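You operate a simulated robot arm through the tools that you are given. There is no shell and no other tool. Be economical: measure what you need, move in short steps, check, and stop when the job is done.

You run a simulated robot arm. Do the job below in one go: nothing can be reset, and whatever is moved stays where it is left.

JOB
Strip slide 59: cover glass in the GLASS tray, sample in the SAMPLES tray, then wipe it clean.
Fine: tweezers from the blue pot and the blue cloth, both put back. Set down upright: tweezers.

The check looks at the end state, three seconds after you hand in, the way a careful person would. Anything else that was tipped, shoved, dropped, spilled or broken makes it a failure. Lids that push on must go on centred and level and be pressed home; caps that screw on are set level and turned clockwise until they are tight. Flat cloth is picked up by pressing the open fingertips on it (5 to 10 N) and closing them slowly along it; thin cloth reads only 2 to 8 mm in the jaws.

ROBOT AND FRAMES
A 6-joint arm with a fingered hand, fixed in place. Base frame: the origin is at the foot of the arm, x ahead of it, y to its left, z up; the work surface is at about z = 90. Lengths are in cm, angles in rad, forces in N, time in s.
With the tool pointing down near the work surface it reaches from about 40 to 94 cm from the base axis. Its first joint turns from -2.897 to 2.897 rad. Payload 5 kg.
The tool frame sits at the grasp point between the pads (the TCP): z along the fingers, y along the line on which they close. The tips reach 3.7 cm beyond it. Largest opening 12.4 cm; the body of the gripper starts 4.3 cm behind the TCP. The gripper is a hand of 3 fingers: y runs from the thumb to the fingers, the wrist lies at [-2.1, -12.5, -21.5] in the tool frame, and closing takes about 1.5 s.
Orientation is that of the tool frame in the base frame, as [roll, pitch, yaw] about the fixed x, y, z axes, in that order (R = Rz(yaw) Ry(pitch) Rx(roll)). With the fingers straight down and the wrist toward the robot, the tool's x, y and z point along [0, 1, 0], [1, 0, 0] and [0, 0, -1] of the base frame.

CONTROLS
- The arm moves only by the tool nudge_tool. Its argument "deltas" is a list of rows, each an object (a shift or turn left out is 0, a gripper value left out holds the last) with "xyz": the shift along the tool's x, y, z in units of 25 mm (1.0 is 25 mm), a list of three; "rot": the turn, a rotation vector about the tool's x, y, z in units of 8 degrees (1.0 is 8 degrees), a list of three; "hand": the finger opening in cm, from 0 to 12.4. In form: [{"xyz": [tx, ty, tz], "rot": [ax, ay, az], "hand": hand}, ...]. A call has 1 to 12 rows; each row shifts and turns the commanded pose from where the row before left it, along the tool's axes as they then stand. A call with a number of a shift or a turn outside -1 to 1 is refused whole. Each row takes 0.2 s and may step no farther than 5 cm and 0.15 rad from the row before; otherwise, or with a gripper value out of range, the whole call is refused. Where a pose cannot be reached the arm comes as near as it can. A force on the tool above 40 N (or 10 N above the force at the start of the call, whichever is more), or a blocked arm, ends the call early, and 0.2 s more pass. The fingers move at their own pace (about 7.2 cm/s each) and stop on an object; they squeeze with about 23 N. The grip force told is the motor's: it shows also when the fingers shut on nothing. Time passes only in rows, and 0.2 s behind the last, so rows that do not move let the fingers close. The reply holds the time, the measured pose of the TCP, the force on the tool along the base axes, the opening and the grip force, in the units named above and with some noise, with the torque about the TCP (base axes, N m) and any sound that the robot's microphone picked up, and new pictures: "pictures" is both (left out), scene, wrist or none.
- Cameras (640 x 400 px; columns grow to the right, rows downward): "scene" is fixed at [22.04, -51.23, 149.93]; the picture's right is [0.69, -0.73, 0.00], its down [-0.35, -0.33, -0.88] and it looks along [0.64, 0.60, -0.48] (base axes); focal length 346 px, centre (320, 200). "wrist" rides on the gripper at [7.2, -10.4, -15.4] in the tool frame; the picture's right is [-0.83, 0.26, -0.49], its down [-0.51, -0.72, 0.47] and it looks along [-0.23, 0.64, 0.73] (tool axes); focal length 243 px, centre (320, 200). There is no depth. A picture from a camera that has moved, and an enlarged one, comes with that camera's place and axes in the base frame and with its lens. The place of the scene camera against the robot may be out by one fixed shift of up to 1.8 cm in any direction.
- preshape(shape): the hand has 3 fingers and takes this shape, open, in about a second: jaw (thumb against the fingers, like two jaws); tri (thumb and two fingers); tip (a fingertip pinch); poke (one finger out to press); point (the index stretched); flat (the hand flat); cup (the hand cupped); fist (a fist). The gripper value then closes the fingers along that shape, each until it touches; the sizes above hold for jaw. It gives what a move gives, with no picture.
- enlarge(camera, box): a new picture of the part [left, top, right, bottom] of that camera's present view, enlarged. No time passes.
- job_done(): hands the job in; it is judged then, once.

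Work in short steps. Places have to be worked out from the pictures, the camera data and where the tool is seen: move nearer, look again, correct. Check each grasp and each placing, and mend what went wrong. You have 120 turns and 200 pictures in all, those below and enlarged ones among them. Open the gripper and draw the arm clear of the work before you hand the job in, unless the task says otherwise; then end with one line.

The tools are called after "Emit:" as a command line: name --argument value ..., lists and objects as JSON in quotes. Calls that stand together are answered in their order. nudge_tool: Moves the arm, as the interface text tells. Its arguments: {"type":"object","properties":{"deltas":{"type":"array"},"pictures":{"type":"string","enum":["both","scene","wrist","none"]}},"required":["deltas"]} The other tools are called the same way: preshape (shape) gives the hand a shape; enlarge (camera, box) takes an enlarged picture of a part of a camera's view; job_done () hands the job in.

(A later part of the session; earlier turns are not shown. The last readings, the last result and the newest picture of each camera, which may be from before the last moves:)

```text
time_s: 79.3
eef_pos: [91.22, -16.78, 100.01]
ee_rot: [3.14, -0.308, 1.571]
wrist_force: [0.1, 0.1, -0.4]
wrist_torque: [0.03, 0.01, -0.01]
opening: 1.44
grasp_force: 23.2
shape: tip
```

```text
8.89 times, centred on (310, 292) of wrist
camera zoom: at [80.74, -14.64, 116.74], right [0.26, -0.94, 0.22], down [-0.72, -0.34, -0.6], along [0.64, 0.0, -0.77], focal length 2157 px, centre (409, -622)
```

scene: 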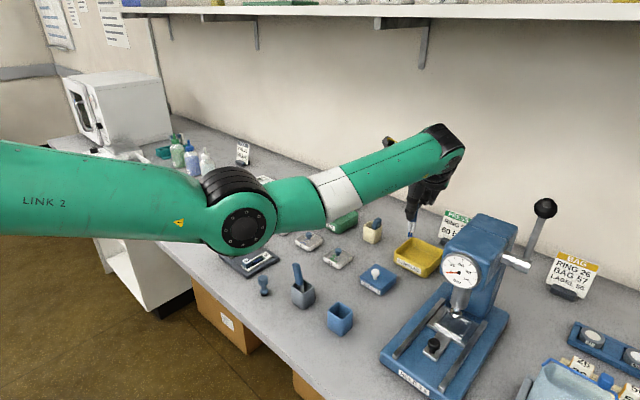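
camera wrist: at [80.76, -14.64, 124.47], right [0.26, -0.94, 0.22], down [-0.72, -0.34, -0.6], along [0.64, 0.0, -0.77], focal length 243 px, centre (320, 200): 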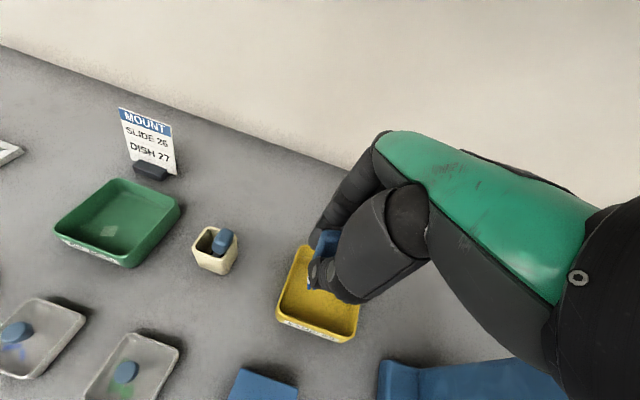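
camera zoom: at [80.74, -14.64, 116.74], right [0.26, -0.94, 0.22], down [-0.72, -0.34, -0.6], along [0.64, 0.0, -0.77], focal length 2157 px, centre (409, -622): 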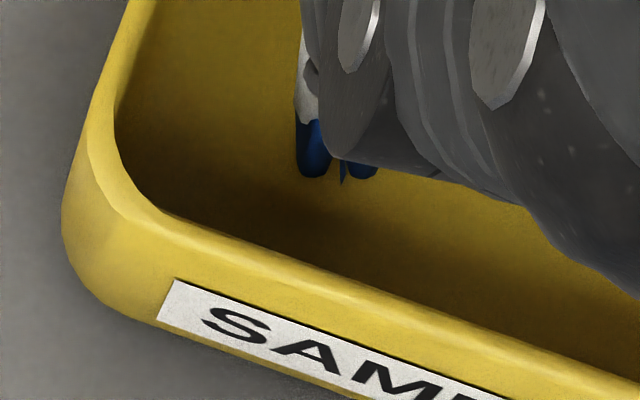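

Still no contact, so I continue down.

Emit:
nudge_tool --deltas '[{"xyz": [-0.018, 0, 0.057]}, {"xyz": [-0.018, 0, 0.057]}, {"xyz": [-0.018, 0, 0.057]}, {"xyz": [-0.018, 0, 0.057]}, {"xyz": [-0.018, 0, 0.057]}]' --pictures "none"

Emit:
enlarge --camera "wrist" --box '[285, 270, 335, 315]'

Emit:
enlarge --camera "scene" --box '[385, 215, 445, 280]'

```text
time_s: 80.5
eef_pos: [91.34, -16.81, 99.51]
ee_rot: [3.136, -0.307, 1.573]
wrist_force: [-0.3, 0.4, 20.9]
wrist_torque: [0.14, 0.14, 0.01]
opening: 1.49
grasp_force: 22.6
shape: tip
```

```text
8.89 times, centred on (310, 292) of wrist
camera zoom: at [80.77, -14.62, 116.31], right [0.26, -0.94, 0.22], down [-0.72, -0.34, -0.61], along [0.65, 0.0, -0.76], focal length 2157 px, centre (409, -622)
```

zoom: 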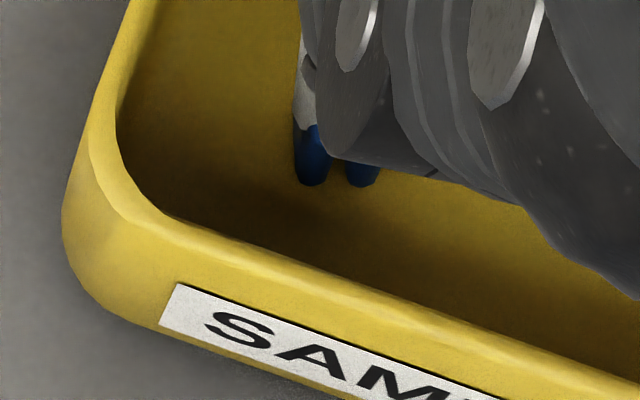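

```text
6.15 times, centred on (415, 248) of scene
camera zoom: at [22.04, -51.23, 149.93], right [0.69, -0.73, 0.0], down [-0.35, -0.33, -0.88], along [0.64, 0.6, -0.48], focal length 2130 px, centre (-265, -92)
```

zoom: 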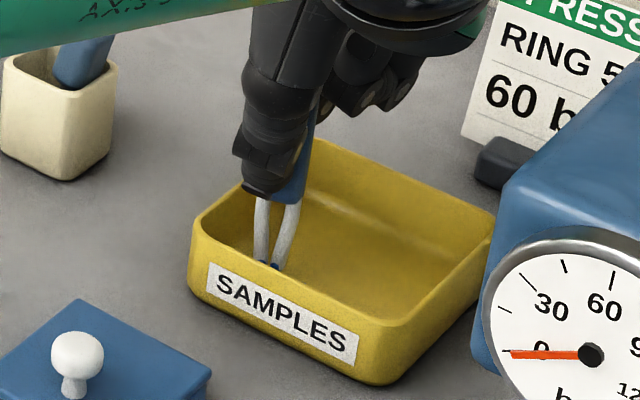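

Contact (21 N) and the sample has left the tips. I lift and check that it lies in the tray.

Emit:
nudge_tool --deltas '[{"xyz": [0.06, 0, -0.19]}, {"xyz": [0.24, 0, -0.76]}, {"xyz": [0.24, 0, -0.76]}, {"xyz": [0.24, 0, -0.76]}, {"xyz": [0.2, 0, -0.63]}]' --pictures "none"

Emit:
enlarge --camera "wrist" --box '[265, 235, 365, 335]'

Emit:
enlarge --camera "scene" --box '[385, 205, 445, 280]'

```text
time_s: 81.7
eef_pos: [91.13, -16.89, 107.25]
ee_rot: [3.14, -0.306, 1.572]
wrist_force: [0.7, 0.2, -0.1]
wrist_torque: [-0.01, -0.04, -0.02]
opening: 1.43
grasp_force: 23.1
shape: tip
```

```text
4.00 times, centred on (315, 285) of wrist
camera zoom: at [80.76, -14.67, 124.17], right [0.26, -0.94, 0.22], down [-0.72, -0.34, -0.6], along [0.64, 0.0, -0.77], focal length 970 px, centre (340, -140)
```

zoom: 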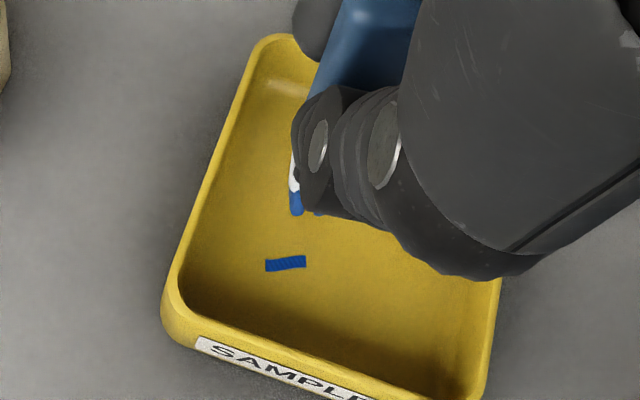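

```text
5.33 times, centred on (415, 242) of scene
camera zoom: at [22.04, -51.23, 149.93], right [0.69, -0.73, 0.0], down [-0.35, -0.33, -0.88], along [0.64, 0.6, -0.48], focal length 1846 px, centre (-187, -27)
```

zoom: 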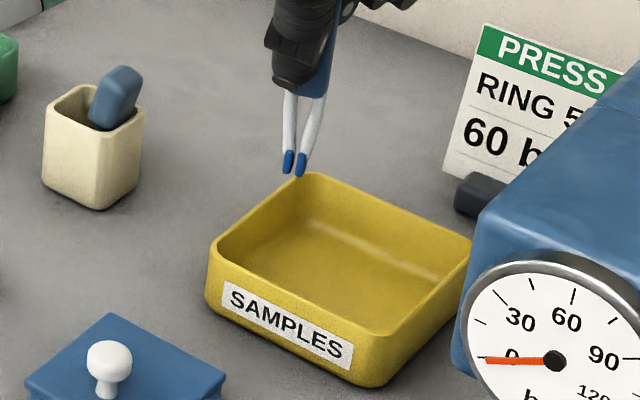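

The sample lies in the SAMPLES tray. Now the tweezers go back to the blue pot (rim centre ≈ (62.3,-17.9)); the tip offset is about (-0.95,-0.2,-8.5), so the TCP target is ≈ (63.3,-17.7).

Emit:
nudge_tool --deltas '[{"xyz": [0, -1, 0]}, {"xyz": [0, -1, 0]}, {"xyz": [0, -1, 0]}, {"xyz": [0, -1, 0]}, {"xyz": [0, -1, 0]}, {"xyz": [0, -1, 0]}, {"xyz": [0, -1, 0]}, {"xyz": [-0.1, -1, -0.03]}, {"xyz": [-0.1, -1, -0.03]}, {"xyz": [-0.1, -1, -0.03]}, {"xyz": [0, -1, 0]}]'

Emit:
enlarge --camera "wrist" --box '[255, 245, 375, 345]'

Emit:
enlarge --camera "scene" --box '[290, 235, 384, 345]'

```text
time_s: 84.1
eef_pos: [63.61, -17.52, 107.18]
ee_rot: [-3.14, -0.308, 1.569]
wrist_force: [-0.2, 0.2, 0.0]
wrist_torque: [0.0, 0.04, 0.0]
opening: 1.45
grasp_force: 23.2
shape: tip
camera wrist: at [53.23, -15.45, 124.07], right [0.26, -0.94, 0.22], down [-0.72, -0.34, -0.6], along [0.64, 0.0, -0.77], focal length 243 px, centre (320, 200)
```

scene: 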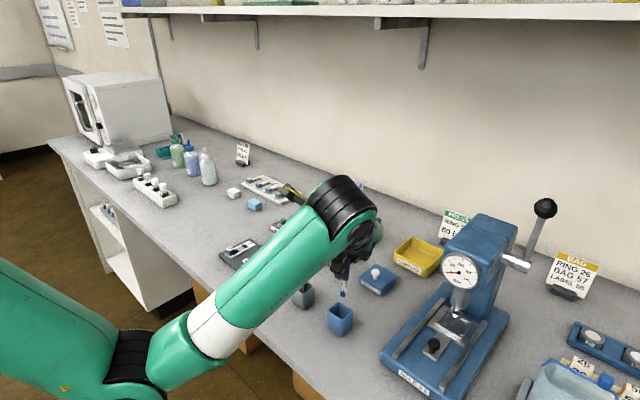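
wrist: 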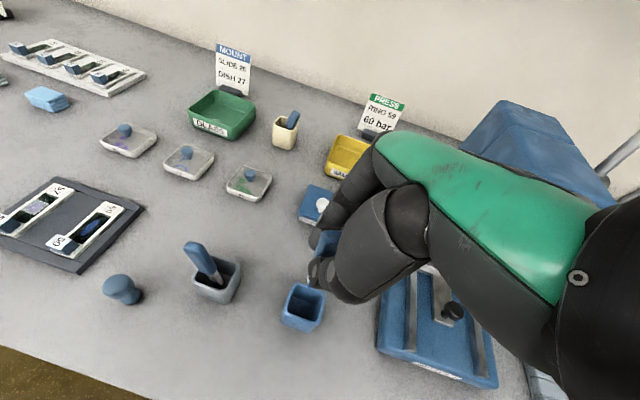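

```text
4.00 times, centred on (315, 295) of wrist
camera zoom: at [53.23, -15.45, 124.07], right [0.26, -0.94, 0.22], down [-0.72, -0.34, -0.6], along [0.64, 0.0, -0.77], focal length 970 px, centre (340, -180)
```

zoom: 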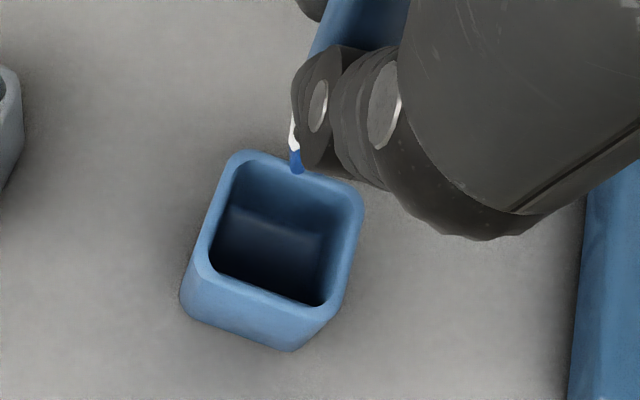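

```text
3.64 times, centred on (337, 290) of scene
camera zoom: at [22.04, -51.23, 149.93], right [0.69, -0.73, 0.0], down [-0.35, -0.33, -0.88], along [0.64, 0.6, -0.48], focal length 1259 px, centre (258, -127)
```

zoom: 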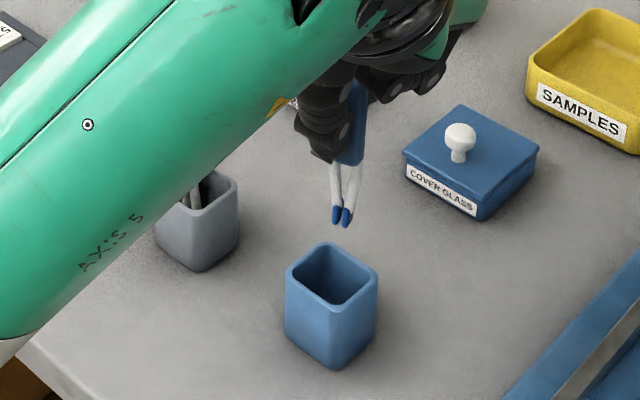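

The tip is nearly over the pot centre. I correct x by -0.4 cm, descend 3.5 cm and check entry.

Emit:
nudge_tool --deltas '[{"xyz": [-0.03, -0.16, 0]}, {"xyz": [-0.12, 0, 0.38]}, {"xyz": [-0.12, 0, 0.38]}, {"xyz": [-0.12, 0, 0.38]}, {"xyz": [-0.06, 0, 0.19]}]' --pictures "none"

Emit:
enlarge --camera "wrist" --box '[265, 255, 355, 335]'

Emit:
enlarge --camera "scene" --box '[310, 255, 374, 335]'

```text
time_s: 85.3
eef_pos: [63.27, -17.63, 103.72]
ee_rot: [-3.141, -0.306, 1.572]
wrist_force: [-0.2, 0.5, -0.5]
wrist_torque: [0.03, -0.01, -0.01]
opening: 1.47
grasp_force: 23.3
shape: tip
```

```text
5.00 times, centred on (310, 295) of wrist
camera zoom: at [52.86, -15.52, 120.64], right [0.26, -0.94, 0.22], down [-0.72, -0.34, -0.6], along [0.64, 0.0, -0.77], focal length 1213 px, centre (370, -275)
```

zoom: 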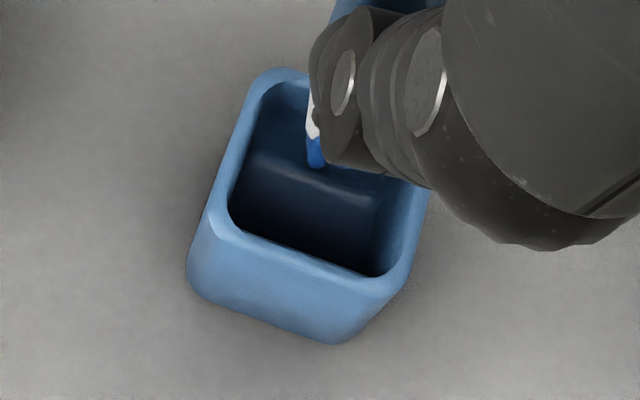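

```text
5.00 times, centred on (342, 295) of scene
camera zoom: at [22.04, -51.23, 149.93], right [0.69, -0.73, 0.0], down [-0.35, -0.33, -0.88], along [0.64, 0.6, -0.48], focal length 1731 px, centre (210, -275)
```

zoom: 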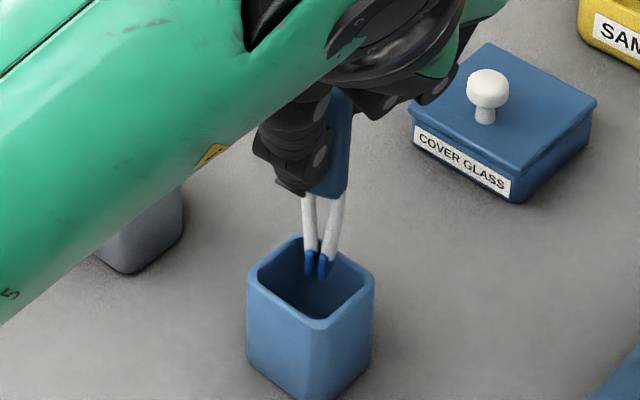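

The tips are entering cleanly. I descend to the pot floor, slowing at the end.

Emit:
nudge_tool --deltas '[{"xyz": [-0.12, 0, 0.38]}, {"xyz": [-0.12, 0, 0.38]}, {"xyz": [-0.06, 0, 0.19]}, {"xyz": [-0.03, 0, 0.095]}, {"xyz": [-0.03, 0, 0.095]}]' --pictures "none"

Emit:
enlarge --camera "wrist" --box '[265, 235, 355, 335]'

Emit:
enlarge --camera "scene" --box '[310, 255, 374, 335]'

```text
time_s: 86.5
eef_pos: [63.33, -17.78, 100.97]
ee_rot: [3.138, -0.308, 1.571]
wrist_force: [-2.3, 1.5, 18.3]
wrist_torque: [0.16, 0.05, 0.04]
opening: 1.47
grasp_force: 23.0
shape: tip
```

```text
4.00 times, centred on (310, 285) of wrist
camera zoom: at [52.81, -15.51, 117.79], right [0.26, -0.94, 0.22], down [-0.72, -0.34, -0.61], along [0.64, 0.0, -0.76], focal length 970 px, centre (360, -140)
```

zoom: 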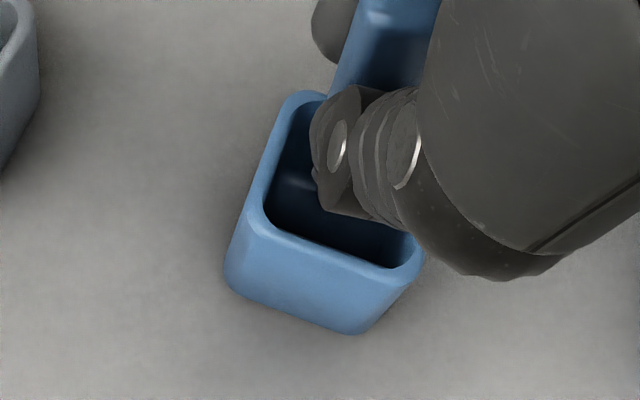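

```text
5.00 times, centred on (342, 295) of scene
camera zoom: at [22.04, -51.23, 149.93], right [0.69, -0.73, 0.0], down [-0.35, -0.33, -0.88], along [0.64, 0.6, -0.48], focal length 1731 px, centre (210, -275)
```

zoom: 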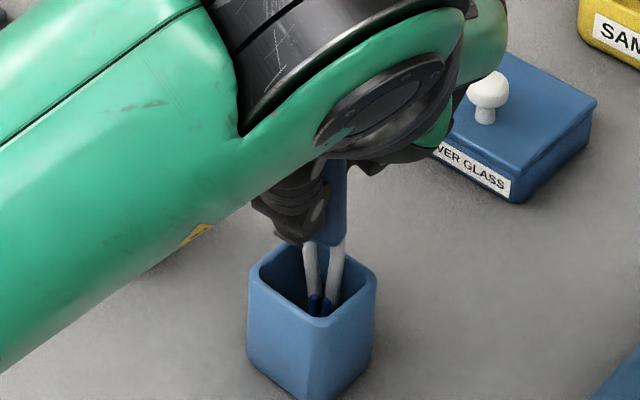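

The tips stand on the pot floor. The pot sits about 0.9 cm off its original y, so I lift a few mm, push it gently toward +y with the tips, recentre and set down.

Emit:
nudge_tool --deltas '[{"xyz": [0.06, 0, -0.19]}, {"xyz": [0.18, 0, 0.057]}, {"xyz": [0.18, 0, 0.057]}, {"xyz": [0.18, 0, 0.057]}, {"xyz": [0.18, 0, 0.057]}, {"xyz": [-0.2, 0, -0.063]}, {"xyz": [-0.15, 0, -0.047]}]' --pictures "none"

Emit:
enlarge --camera "scene" --box '[310, 255, 374, 335]'

Emit:
enlarge --camera "wrist" --box '[265, 235, 355, 335]'

```text
time_s: 88.1
eef_pos: [63.29, -16.8, 101.26]
ee_rot: [-3.141, -0.307, 1.571]
wrist_force: [-0.1, -1.0, 0.3]
wrist_torque: [0.02, 0.0, 0.02]
opening: 1.43
grasp_force: 22.8
shape: tip
```

```text
5.00 times, centred on (342, 295) of scene
camera zoom: at [22.04, -51.23, 149.93], right [0.69, -0.73, 0.0], down [-0.35, -0.33, -0.88], along [0.64, 0.6, -0.48], focal length 1731 px, centre (210, -275)
```

zoom: 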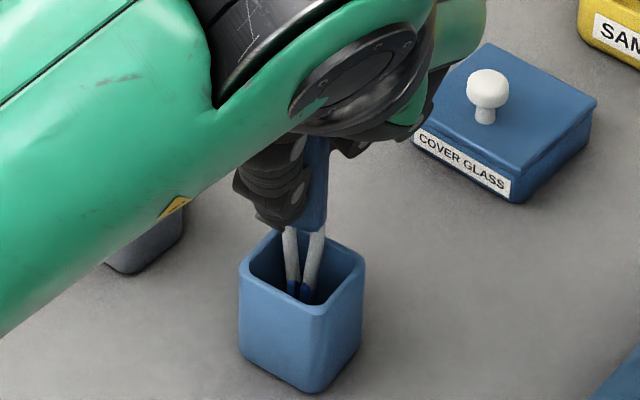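

```text
4.00 times, centred on (310, 285) of wrist
camera zoom: at [52.82, -14.52, 118.12], right [0.26, -0.94, 0.22], down [-0.72, -0.34, -0.6], along [0.64, 0.0, -0.77], focal length 970 px, centre (360, -140)
```

zoom: 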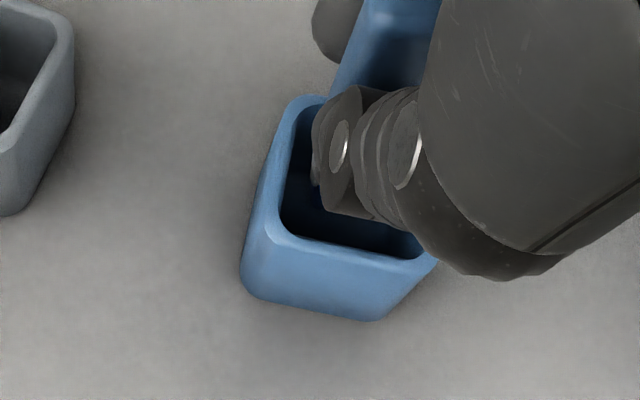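

The pot is back within ~0.5 cm. The tweezers' top leans slightly +x, so I bring the tips toward the +x wall so they rest nearly upright, then lower to the floor.

Emit:
nudge_tool --deltas '[{"xyz": [0, 0.14, 0]}, {"xyz": [0, 0.14, 0]}, {"xyz": [-0.02, 0, 0.06]}, {"xyz": [-0.015, 0, 0.045]}]' --pictures "none"

Emit:
enlarge --camera "scene" --box '[310, 255, 374, 335]'

```text
time_s: 89.1
eef_pos: [63.94, -16.66, 101.08]
ee_rot: [3.141, -0.309, 1.571]
wrist_force: [-0.7, 0.9, 6.4]
wrist_torque: [-0.02, 0.06, -0.03]
opening: 1.41
grasp_force: 22.9
shape: tip
```

```text
5.00 times, centred on (342, 295) of scene
camera zoom: at [22.04, -51.23, 149.93], right [0.69, -0.73, 0.0], down [-0.35, -0.33, -0.88], along [0.64, 0.6, -0.48], focal length 1731 px, centre (210, -275)
```

zoom: 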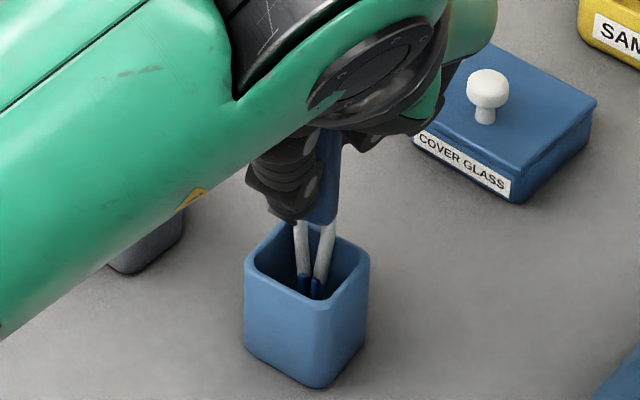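

On the floor (6 N). I open the fingers slightly and gradually to release.

Emit:
nudge_tool --deltas '[{"hand": 1.8}, {"hand": 2.2}, {"hand": 2.8}, {"hand": 3.5}, {"hand": 4.2}, {"hand": 4.2}]' --pictures "none"

Emit:
enlarge --camera "scene" --box '[310, 255, 374, 335]'

Emit:
enlarge --camera "wrist" --box '[265, 215, 375, 335]'

```text
time_s: 90.5
eef_pos: [64.08, -16.68, 100.98]
ee_rot: [3.141, -0.307, 1.571]
wrist_force: [0.0, 0.4, 0.1]
wrist_torque: [-0.03, 0.01, 0.02]
opening: 4.13
grasp_force: 0.1
shape: tip
```

```text
5.00 times, centred on (342, 295) of scene
camera zoom: at [22.04, -51.23, 149.93], right [0.69, -0.73, 0.0], down [-0.35, -0.33, -0.88], along [0.64, 0.6, -0.48], focal length 1731 px, centre (210, -275)
```

zoom: 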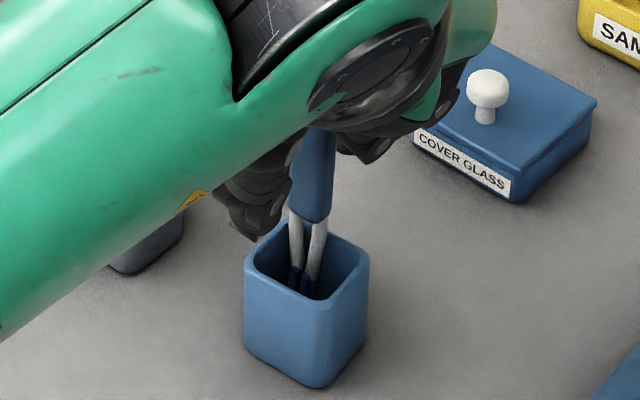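

```text
3.33 times, centred on (320, 275) of wrist
camera zoom: at [53.55, -14.54, 117.86], right [0.26, -0.94, 0.22], down [-0.72, -0.34, -0.6], along [0.64, 0.0, -0.77], focal length 809 px, centre (320, -50)
```

zoom: 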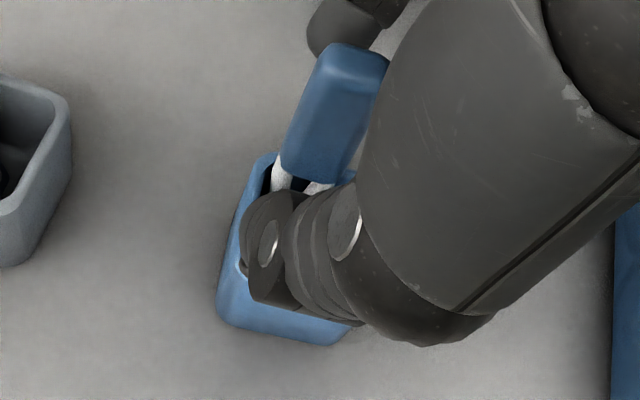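

The tweezers are released and stand near upright. I withdraw straight up.

Emit:
nudge_tool --deltas '[{"xyz": [0.12, 0, -0.38]}, {"xyz": [0.12, 0, -0.38]}, {"xyz": [0.24, 0, -0.76]}, {"xyz": [0.24, 0, -0.76]}, {"xyz": [0.24, 0, -0.76]}]'

Emit:
enlarge --camera "wrist" --box '[120, 200, 360, 360]'

```text
time_s: 91.7
eef_pos: [63.95, -16.8, 108.86]
ee_rot: [3.141, -0.306, 1.57]
wrist_force: [0.6, 0.0, -0.3]
wrist_torque: [-0.02, -0.01, -0.02]
opening: 4.16
grasp_force: 0.1
shape: tip
camera wrist: at [53.48, -14.58, 125.86], right [0.26, -0.94, 0.22], down [-0.72, -0.34, -0.6], along [0.64, 0.0, -0.77], focal length 243 px, centre (320, 200)
```

scene: 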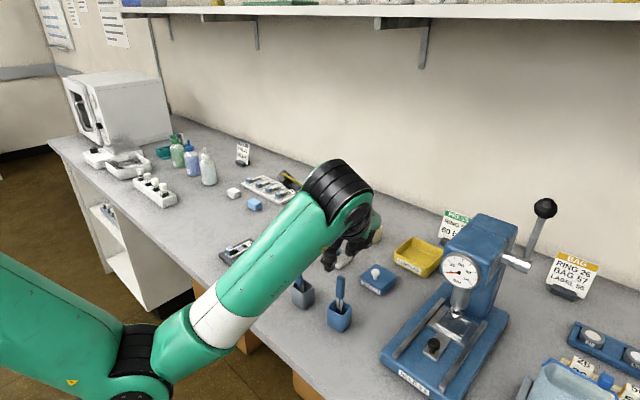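
wrist: 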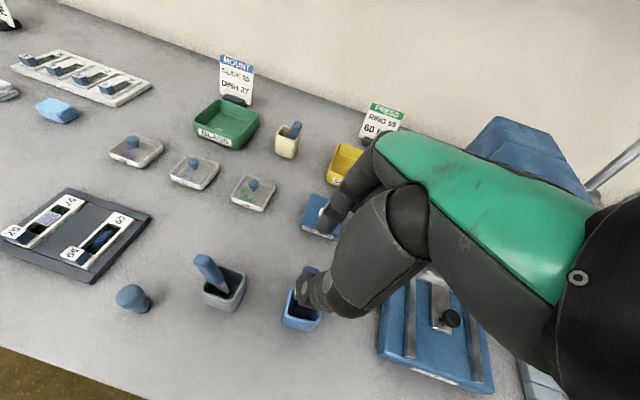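

```text
2.50 times, centred on (240, 280) of wrist
camera zoom: at [53.48, -14.58, 125.86], right [0.26, -0.94, 0.22], down [-0.72, -0.34, -0.6], along [0.64, 0.0, -0.77], focal length 606 px, centre (520, 0)
```

zoom: 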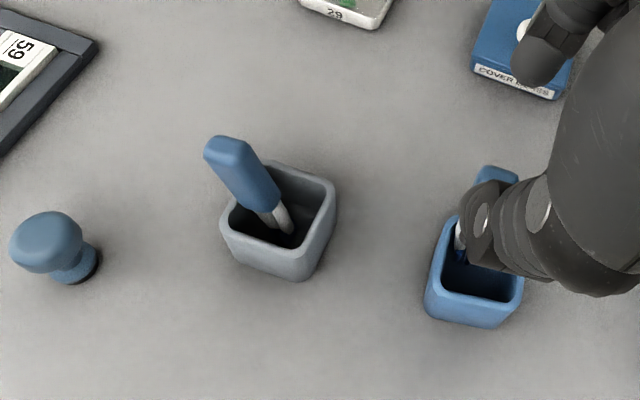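

Both tweezers are in their pots. Now the blue cloth, estimated at (80.8,36): I level the tool and travel there at height.

Emit:
nudge_tool --deltas '[{"rot": [0, -0.73, 0]}, {"rot": [0, -0.73, 0]}, {"rot": [0, -0.73, 0]}, {"xyz": [1, 0.3, 0]}, {"xyz": [1, 0.3, 0]}, {"xyz": [1, 0.3, 0]}, {"xyz": [1, 0.3, 0]}, {"xyz": [1, 0.3, 0]}, {"xyz": [1, 0.3, 0]}, {"xyz": [1, 0.3, 0]}, {"xyz": [1, 0.3, 0]}, {"xyz": [1, 0.3, 0]}]' --pictures "none"

Emit:
nudge_tool --deltas '[{"xyz": [1, 0.3, 0]}, {"xyz": [1, 0.3, 0]}, {"xyz": [1, 0.3, 0]}, {"xyz": [1, 0.3, 0]}, {"xyz": [1, 0.3, 0]}, {"xyz": [1, 0.3, 0]}, {"xyz": [1, 0.3, 0]}, {"xyz": [1, 0.3, 0]}, {"xyz": [1, 0.3, 0]}, {"xyz": [1, 0.3, 0]}, {"xyz": [0, 0, 0.8]}, {"xyz": [0, 0, 0.8]}]' --pictures "wrist"

```text
time_s: 94.3
eef_pos: [70.77, 5.87, 109.01]
ee_rot: [3.141, -0.001, 1.571]
wrist_force: [-0.6, 0.6, -0.5]
wrist_torque: [0.0, 0.01, 0.0]
opening: 4.17
grasp_force: 0.1
shape: tip
```

```text
time_s: 96.9
eef_pos: [78.37, 30.9, 104.96]
ee_rot: [3.141, -0.001, 1.57]
wrist_force: [0.5, 0.2, 0.5]
wrist_torque: [0.02, -0.02, 0.01]
opening: 4.18
grasp_force: 0.0
shape: tip
camera wrist: at [67.83, 38.01, 120.42], right [0.26, -0.83, 0.49], down [-0.72, -0.51, -0.47], along [0.64, -0.23, -0.73], focal length 243 px, centre (320, 200)
```

wrist: 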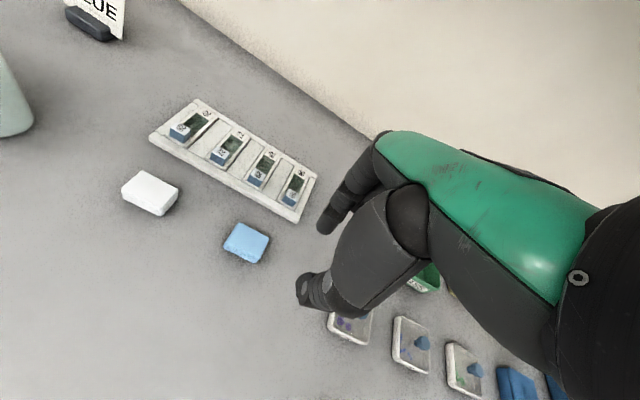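

The cloth centre is confirmed at (81.1,36.1). I move above it with a 3 cm opening and descend near it.

Emit:
nudge_tool --deltas '[{"xyz": [0.7, 0.36, 0], "hand": 3}, {"xyz": [0.7, 0.36, 0]}, {"xyz": [0.68, 0.36, 0]}, {"xyz": [0, 0, 0.8]}, {"xyz": [0, 0, 0.8]}, {"xyz": [0, 0, 0.8]}, {"xyz": [0, 0, 0.6]}]'

Emit:
enlarge --camera "scene" --box '[225, 175, 285, 225]'

```text
time_s: 98.5
eef_pos: [81.07, 35.93, 97.52]
ee_rot: [-3.14, -0.003, 1.57]
wrist_force: [0.7, 0.4, -0.5]
wrist_torque: [-0.01, 0.0, -0.03]
opening: 3.03
grasp_force: 0.1
shape: tip
camera wrist: at [70.55, 43.15, 112.96], right [0.26, -0.83, 0.49], down [-0.72, -0.51, -0.47], along [0.64, -0.23, -0.73], focal length 243 px, centre (320, 200)
```

scene: 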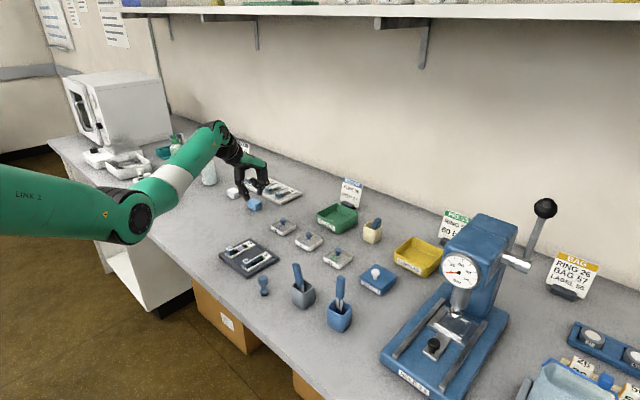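
wrist: 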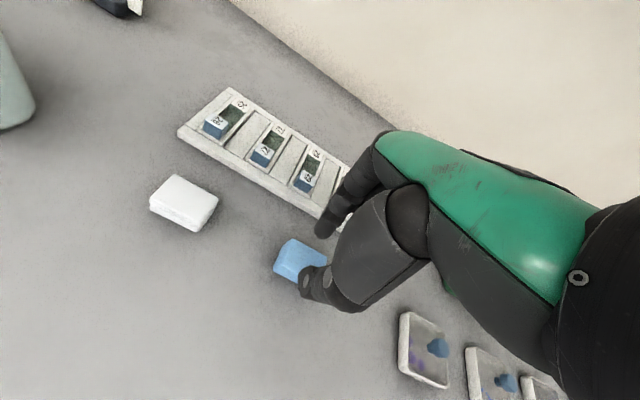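

```text
8.00 times, centred on (255, 200) of scene
camera zoom: at [22.04, -51.23, 149.93], right [0.69, -0.73, 0.0], down [-0.35, -0.33, -0.88], along [0.64, 0.6, -0.48], focal length 2769 px, centre (840, 200)
```

zoom: 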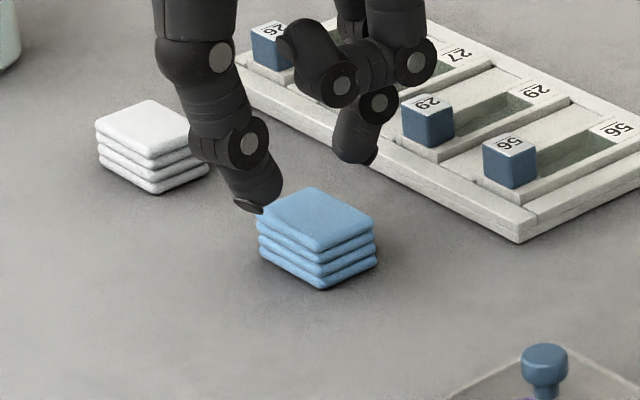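

The cloth is a folded pad of about 4×4×1.8 cm. I'll grip it by its sides: open to 5.4 and descend around it.

Emit:
nudge_tool --deltas '[{"hand": 5.4}, {"xyz": [0, 0, 0]}, {"xyz": [0, 0, 0.3]}, {"xyz": [0, 0, 0.3]}, {"xyz": [0, 0, 0.2]}, {"xyz": [0, 0, 0.16]}]' --pictures "none"

Emit:
enlarge --camera "scene" --box '[225, 175, 285, 225]'

Emit:
enlarge --camera "wrist" --box '[250, 190, 390, 340]'

```text
time_s: 99.9
eef_pos: [80.94, 36.04, 95.13]
ee_rot: [3.141, -0.001, 1.572]
wrist_force: [0.0, -0.1, -0.3]
wrist_torque: [-0.01, 0.01, 0.01]
opening: 5.32
grasp_force: 0.1
shape: tip
```

```text
8.00 times, centred on (255, 200) of scene
camera zoom: at [22.04, -51.23, 149.93], right [0.69, -0.73, 0.0], down [-0.35, -0.33, -0.88], along [0.64, 0.6, -0.48], focal length 2769 px, centre (840, 200)
```

zoom: 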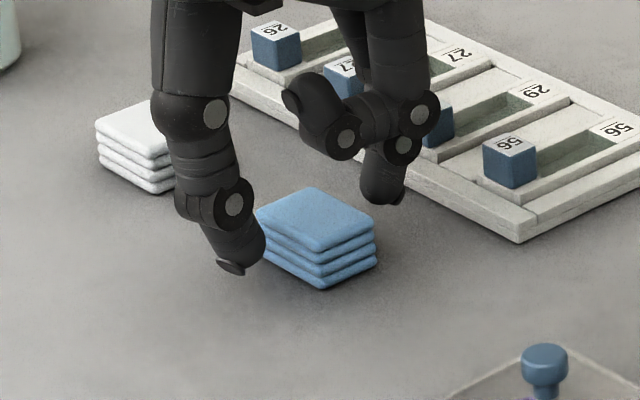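

```text
2.67 times, centred on (320, 265) of wrist
camera zoom: at [70.5, 43.13, 110.55], right [0.26, -0.83, 0.49], down [-0.72, -0.51, -0.47], along [0.64, -0.23, -0.73], focal length 647 px, centre (320, 27)
```

zoom: 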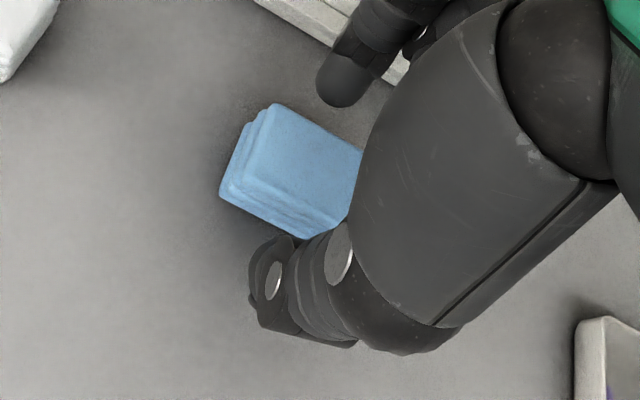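

The fingers straddle the pad at z≈91.4. I lower 4 mm more and close gently.

Emit:
nudge_tool --deltas '[{"xyz": [0, 0, 0.16]}, {"hand": 4.6}, {"hand": 4}, {"hand": 3.5}, {"hand": 3}, {"hand": 2.4}, {"hand": 2.4}]' --pictures "none"

Emit:
enlarge --camera "scene" --box '[225, 175, 285, 225]'

```text
time_s: 101.5
eef_pos: [80.87, 35.99, 94.8]
ee_rot: [3.141, -0.002, 1.571]
wrist_force: [-0.1, 0.3, 0.2]
wrist_torque: [0.02, 0.0, -0.01]
opening: 2.7
grasp_force: 23.1
shape: tip
```

```text
8.00 times, centred on (255, 200) of scene
camera zoom: at [22.04, -51.23, 149.93], right [0.69, -0.73, 0.0], down [-0.35, -0.33, -0.88], along [0.64, 0.6, -0.48], focal length 2769 px, centre (840, 200)
```

zoom: 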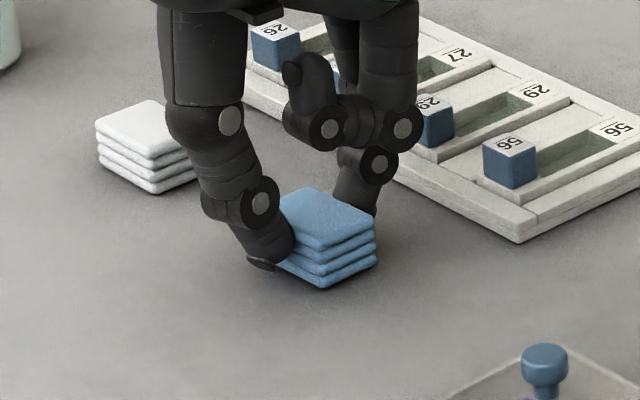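

Gripped at 2.7 cm with 23 N. I lift and look.

Emit:
nudge_tool --deltas '[{"xyz": [0, 0, -0.3]}, {"xyz": [0, 0, -0.7]}, {"xyz": [0, 0, -0.8]}, {"xyz": [0, 0, -0.8]}, {"xyz": [0, 0, -0.8]}]' --pictures "wrist"

Emit:
enlarge --camera "scene" --box '[225, 155, 285, 215]'

```text
time_s: 102.7
eef_pos: [80.93, 35.98, 103.25]
ee_rot: [3.14, -0.002, 1.571]
wrist_force: [-1.0, 0.5, -0.4]
wrist_torque: [0.0, -0.02, 0.01]
opening: 2.7
grasp_force: 23.0
shape: tip
camera wrist: at [70.46, 43.12, 118.68], right [0.26, -0.83, 0.49], down [-0.72, -0.51, -0.47], along [0.64, -0.23, -0.73], focal length 243 px, centre (320, 200)
```

wrist: 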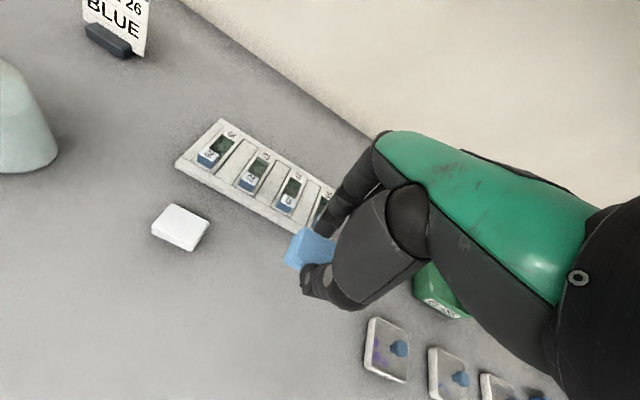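

```text
6.67 times, centred on (255, 185) of scene
camera zoom: at [22.04, -51.23, 149.93], right [0.69, -0.73, 0.0], down [-0.35, -0.33, -0.88], along [0.64, 0.6, -0.48], focal length 2308 px, centre (753, 300)
```

zoom: 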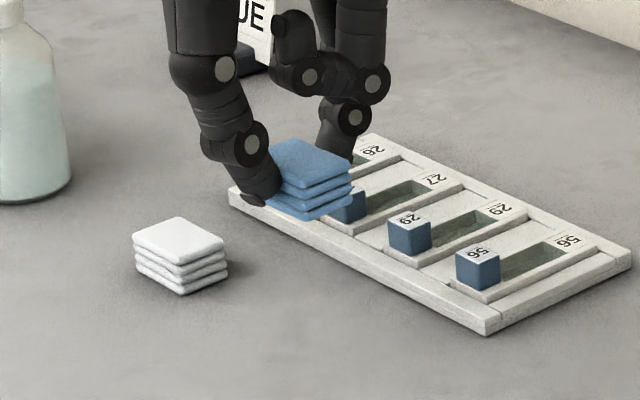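

The pad is held level; its home is TCP (80.9,36.0,94.8). I carry it to above slide 59, then turn 90° so the fingers sit over the rails rather than the label block.

Emit:
nudge_tool --deltas '[{"xyz": [-0.99, -0.72, 0]}, {"xyz": [-0.99, -0.72, 0]}, {"xyz": [-0.99, -0.72, 0]}, {"xyz": [-0.99, -0.72, 0]}, {"xyz": [-0.99, -0.72, 0]}, {"xyz": [-0.99, -0.72, 0]}, {"xyz": [-0.99, -0.72, 0]}, {"xyz": [-0.99, -0.72, 0]}, {"xyz": [-0.99, -0.72, 0]}, {"xyz": [-0.99, -0.72, 0]}]' --pictures "none"

Emit:
nudge_tool --deltas '[{"rot": [0, 0, 0.9375]}, {"rot": [0, 0, 0.9375]}, {"rot": [0, 0, 0.9375]}, {"rot": [0, 0, 0.9375]}, {"rot": [0, 0, 0.9375]}, {"rot": [0, 0, 0.9375]}, {"rot": [0, 0, 0.9375]}, {"rot": [0, 0, 0.9375]}, {"rot": [0, 0, 0.9375]}, {"rot": [0, 0, 0.9375]}, {"rot": [0, 0, 0.9375]}, {"rot": [0, 0, 0.9375]}]'

Emit:
enlarge --camera "scene" --box '[220, 210, 290, 280]'

```text
time_s: 104.9
eef_pos: [63.0, 11.22, 103.27]
ee_rot: [-3.141, -0.002, 1.57]
wrist_force: [0.1, 0.1, -0.1]
wrist_torque: [-0.02, -0.01, 0.02]
opening: 2.68
grasp_force: 23.3
shape: tip
```

```text
time_s: 107.5
eef_pos: [69.76, 8.77, 95.06]
ee_rot: [-3.14, -0.004, -0.003]
wrist_force: [1.7, 0.1, 7.4]
wrist_torque: [-0.02, -0.13, -0.01]
opening: 2.62
grasp_force: 23.0
shape: tip
out of reach, approached as far as the arm can: row 8, 9, 10, 11, 12
camera wrist: at [76.95, 19.03, 110.5], right [-0.83, -0.26, 0.49], down [-0.5, 0.72, -0.47], along [-0.23, -0.64, -0.73], focal length 243 px, centre (320, 200)
```

scene: 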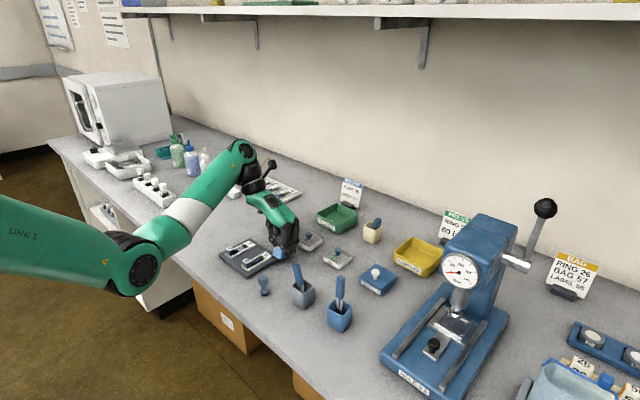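
wrist: 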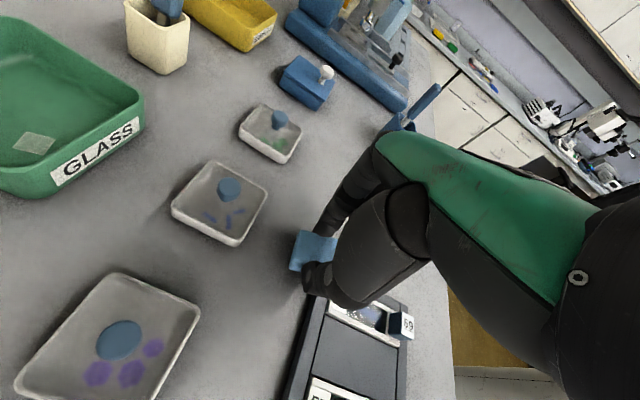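

```text
5.71 times, centred on (255, 245) of scene
camera zoom: at [22.04, -51.23, 149.93], right [0.69, -0.73, 0.0], down [-0.35, -0.33, -0.88], along [0.64, 0.6, -0.48], focal length 1978 px, centre (691, -57)
```

zoom: 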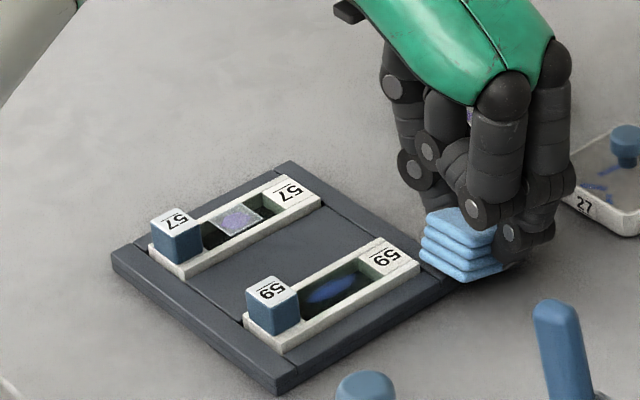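

The reach limit pushed the hand down at yaw 0, so the pad touched beside the holder at 7 N; nothing seems moved. I lift while turning back to 45° yaw, which was reachable.

Emit:
nudge_tool --deltas '[{"xyz": [0, 0, -0.3]}, {"xyz": [0, 0, -0.4], "rot": [0, 0, -0.94]}, {"xyz": [0, 0, -0.5], "rot": [0, 0, -0.94]}, {"xyz": [0, 0, -0.5], "rot": [0, 0, -0.94]}, {"xyz": [0, 0, -0.5], "rot": [0, 0, -0.94]}, {"xyz": [0, 0, -0.5], "rot": [0, 0, -0.94]}, {"xyz": [0, 0, -0.3], "rot": [0, 0, -0.94]}]' --pictures "none"

Emit:
enlarge --camera "scene" --box '[220, 210, 290, 280]'

```text
time_s: 109.1
eef_pos: [70.08, 8.66, 102.08]
ee_rot: [-3.14, 0.0, 0.792]
wrist_force: [-0.6, 0.2, -0.4]
wrist_torque: [-0.02, 0.01, 0.0]
opening: 2.64
grasp_force: 22.9
shape: tip
out of reach, approached as far as the arm can: row 1
```

```text
5.71 times, centred on (255, 245) of scene
camera zoom: at [22.04, -51.23, 149.93], right [0.69, -0.73, 0.0], down [-0.35, -0.33, -0.88], along [0.64, 0.6, -0.48], focal length 1978 px, centre (691, -57)
```

zoom: 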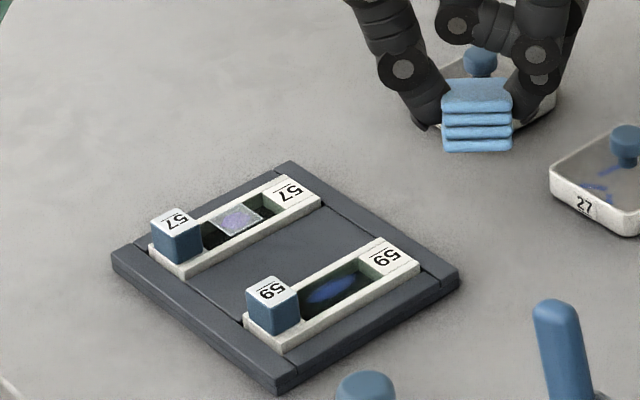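

The holder is untouched and the smear is visible. I move the pad above the smear at TCP (63.1,11.15) and descend to just above the rails.

Emit:
nudge_tool --deltas '[{"xyz": [-0.42, -0.9, 0]}, {"xyz": [-0.42, -0.9, 0]}, {"xyz": [-0.41, -0.9, 0]}, {"xyz": [0, 0, 0.6]}, {"xyz": [0, 0, 0.6]}, {"xyz": [0, 0, 0.3]}]' --pictures "none"

Emit:
enlarge --camera "scene" --box '[230, 225, 290, 280]'

Emit:
enlarge --camera "wrist" --box '[240, 190, 380, 330]'

```text
time_s: 110.5
eef_pos: [63.15, 11.1, 98.49]
ee_rot: [-3.141, 0.0, 0.786]
wrist_force: [-0.9, -0.1, -0.3]
wrist_torque: [-0.02, 0.02, -0.01]
opening: 2.63
grasp_force: 22.8
shape: tip
```

```text
7.27 times, centred on (260, 252) of scene
camera zoom: at [22.04, -51.23, 149.93], right [0.69, -0.73, 0.0], down [-0.35, -0.33, -0.88], along [0.64, 0.6, -0.48], focal length 2518 px, centre (756, -182)
```

zoom: 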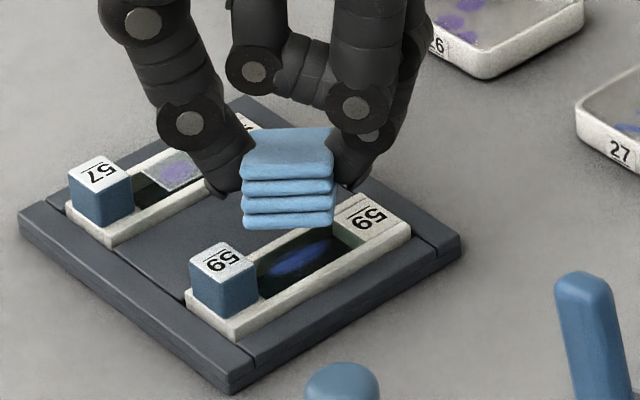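

```text
2.86 times, centred on (310, 260) of wrist
camera zoom: at [60.78, 23.61, 113.83], right [-0.4, -0.77, 0.49], down [-0.87, 0.15, -0.47], along [0.29, -0.62, -0.73], focal length 693 px, centre (349, 29)
```

zoom: 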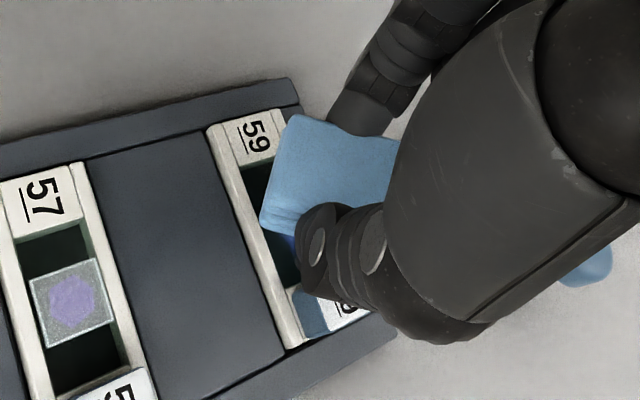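

Thumb and finger clear the block and the neighbouring slide. I descend slowly to press the pad onto the slide.

Emit:
nudge_tool --deltas '[{"xyz": [0, 0, 0.12]}, {"xyz": [0, 0, 0.12]}, {"xyz": [0, 0, 0.1]}, {"xyz": [0, 0, 0.1]}, {"xyz": [0, 0, 0.06]}, {"xyz": [0, 0, 0.06]}]' --pictures "none"

Emit:
enlarge --camera "scene" --box '[230, 225, 290, 280]'

```text
time_s: 111.9
eef_pos: [63.09, 11.22, 97.01]
ee_rot: [-3.142, -0.001, 0.789]
wrist_force: [0.5, 0.6, 1.5]
wrist_torque: [-0.01, 0.02, -0.02]
opening: 2.62
grasp_force: 23.2
shape: tip
```

```text
7.27 times, centred on (260, 252) of scene
camera zoom: at [22.04, -51.23, 149.93], right [0.69, -0.73, 0.0], down [-0.35, -0.33, -0.88], along [0.64, 0.6, -0.48], focal length 2518 px, centre (756, -182)
```

zoom: 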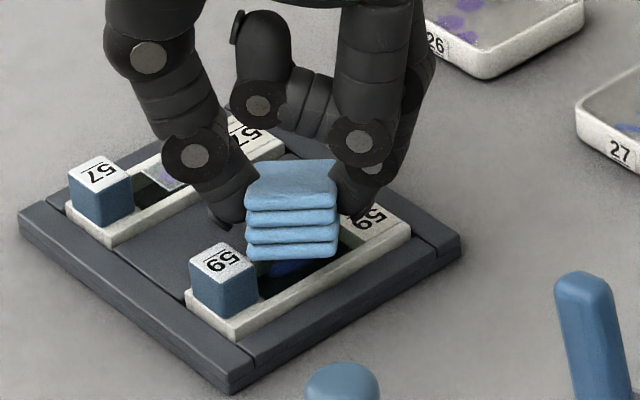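

Light contact (1.5 N). I press slightly more and wipe with short strokes along the slide.

Emit:
nudge_tool --deltas '[{"xyz": [0, 0, 0.05]}, {"xyz": [0, 0, 0.03]}, {"xyz": [0.14, 0.14, 0]}, {"xyz": [0.14, 0.14, 0]}, {"xyz": [-0.14, -0.14, 0]}, {"xyz": [-0.14, -0.14, 0]}, {"xyz": [0.14, 0.14, 0]}, {"xyz": [0.14, 0.14, 0]}, {"xyz": [-0.14, -0.14, 0]}, {"xyz": [-0.18, -0.18, 0]}]' --pictures "none"

Emit:
enlarge --camera "scene" --box '[230, 225, 290, 280]'

```text
time_s: 114.1
eef_pos: [63.14, 11.18, 96.92]
ee_rot: [3.139, -0.003, 0.787]
wrist_force: [8.1, 0.6, 5.2]
wrist_torque: [-0.01, -0.25, 0.05]
opening: 2.6
grasp_force: 22.5
shape: tip
```

```text
7.27 times, centred on (260, 252) of scene
camera zoom: at [22.04, -51.23, 149.93], right [0.69, -0.73, 0.0], down [-0.35, -0.33, -0.88], along [0.64, 0.6, -0.48], focal length 2518 px, centre (756, -182)
```

zoom: 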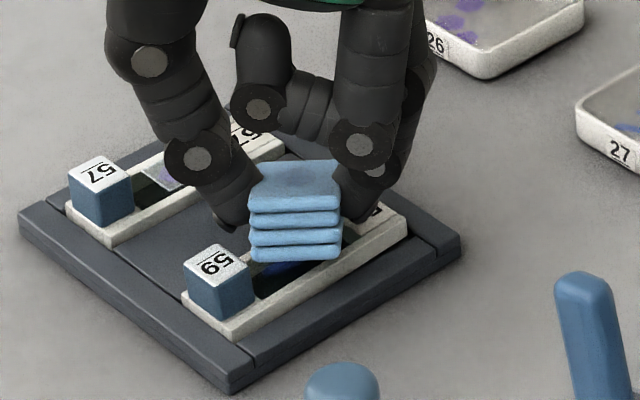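

A lateral force of 8 N appeared at the end of the stroke, so the pad is likely against the slide. I lift and inspect the smear.

Emit:
nudge_tool --deltas '[{"xyz": [0.05, 0.05, 0]}, {"xyz": [0, 0, -0.4]}, {"xyz": [0, 0, -0.8]}, {"xyz": [0.6, 0.6, -0.6]}]' --pictures "none"

Emit:
enlarge --camera "scene" --box '[230, 225, 290, 280]'

```text
time_s: 115.1
eef_pos: [65.24, 11.16, 101.28]
ee_rot: [-3.14, 0.0, 0.787]
wrist_force: [-0.4, 0.4, -0.1]
wrist_torque: [0.02, -0.02, 0.02]
opening: 2.62
grasp_force: 23.0
shape: tip
```

```text
7.27 times, centred on (260, 252) of scene
camera zoom: at [22.04, -51.23, 149.93], right [0.69, -0.73, 0.0], down [-0.35, -0.33, -0.88], along [0.64, 0.6, -0.48], focal length 2518 px, centre (756, -182)
```

zoom: 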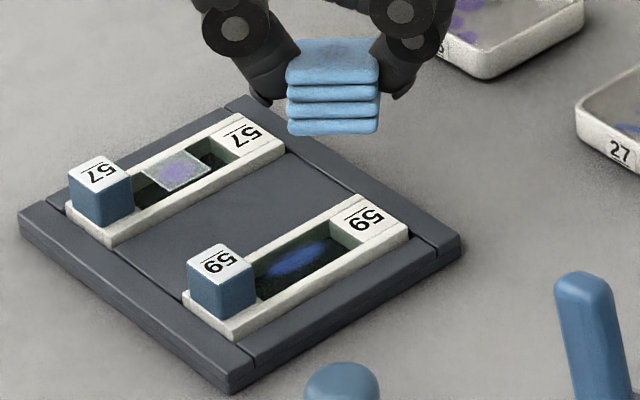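

The smear is still there because the flat pad bridges the rails. I'll turn back to default yaw and tilt the hand ~35° about x so the pad's lower edge reaches into the well.

Emit:
nudge_tool --deltas '[{"rot": [0, 0, -0.935]}, {"rot": [0, 0, -0.935]}, {"rot": [0, 0, -0.935]}, {"rot": [0, 0, -0.935]}, {"rot": [0, 0, -0.935]}, {"rot": [0, 0, -0.935]}, {"rot": [0, 0.88, 0]}, {"rot": [0, 0.88, 0]}, {"rot": [0, 0.88, 0]}, {"rot": [0, 0.88, 0]}, {"rot": [0, 0.88, 0]}]' --pictures "none"

Emit:
enlarge --camera "scene" --box '[230, 215, 290, 280]'

Emit:
enlarge --camera "wrist" --box '[230, 180, 390, 340]'

```text
time_s: 117.5
eef_pos: [65.39, 11.2, 101.3]
ee_rot: [3.14, -0.619, 1.572]
wrist_force: [-0.1, -0.2, 1.1]
wrist_torque: [0.0, -0.01, -0.02]
opening: 2.61
grasp_force: 22.6
shape: tip
```

```text
6.15 times, centred on (260, 248) of scene
camera zoom: at [22.04, -51.23, 149.93], right [0.69, -0.73, 0.0], down [-0.35, -0.33, -0.88], along [0.64, 0.6, -0.48], focal length 2130 px, centre (689, -92)
```

zoom: 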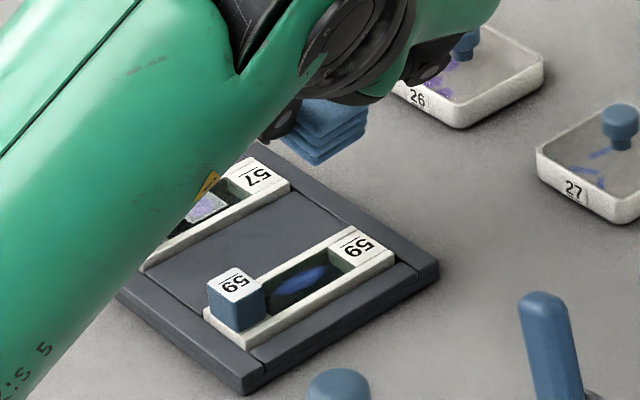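

```text
2.50 times, centred on (310, 260) of wrist
camera zoom: at [54.8, 8.13, 118.07], right [0.26, -0.96, -0.08], down [-0.72, -0.14, -0.68], along [0.64, 0.23, -0.73], focal length 606 px, centre (345, 50)
```

zoom: 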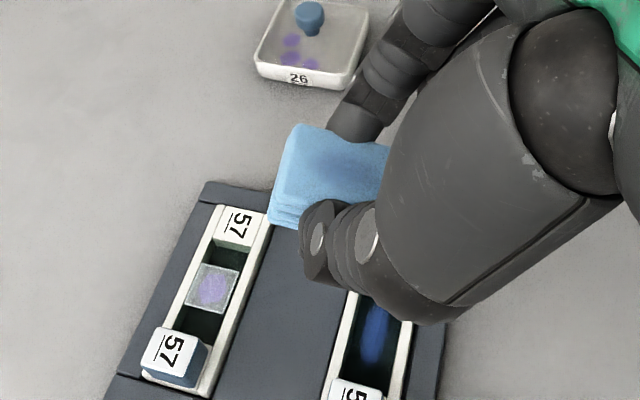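

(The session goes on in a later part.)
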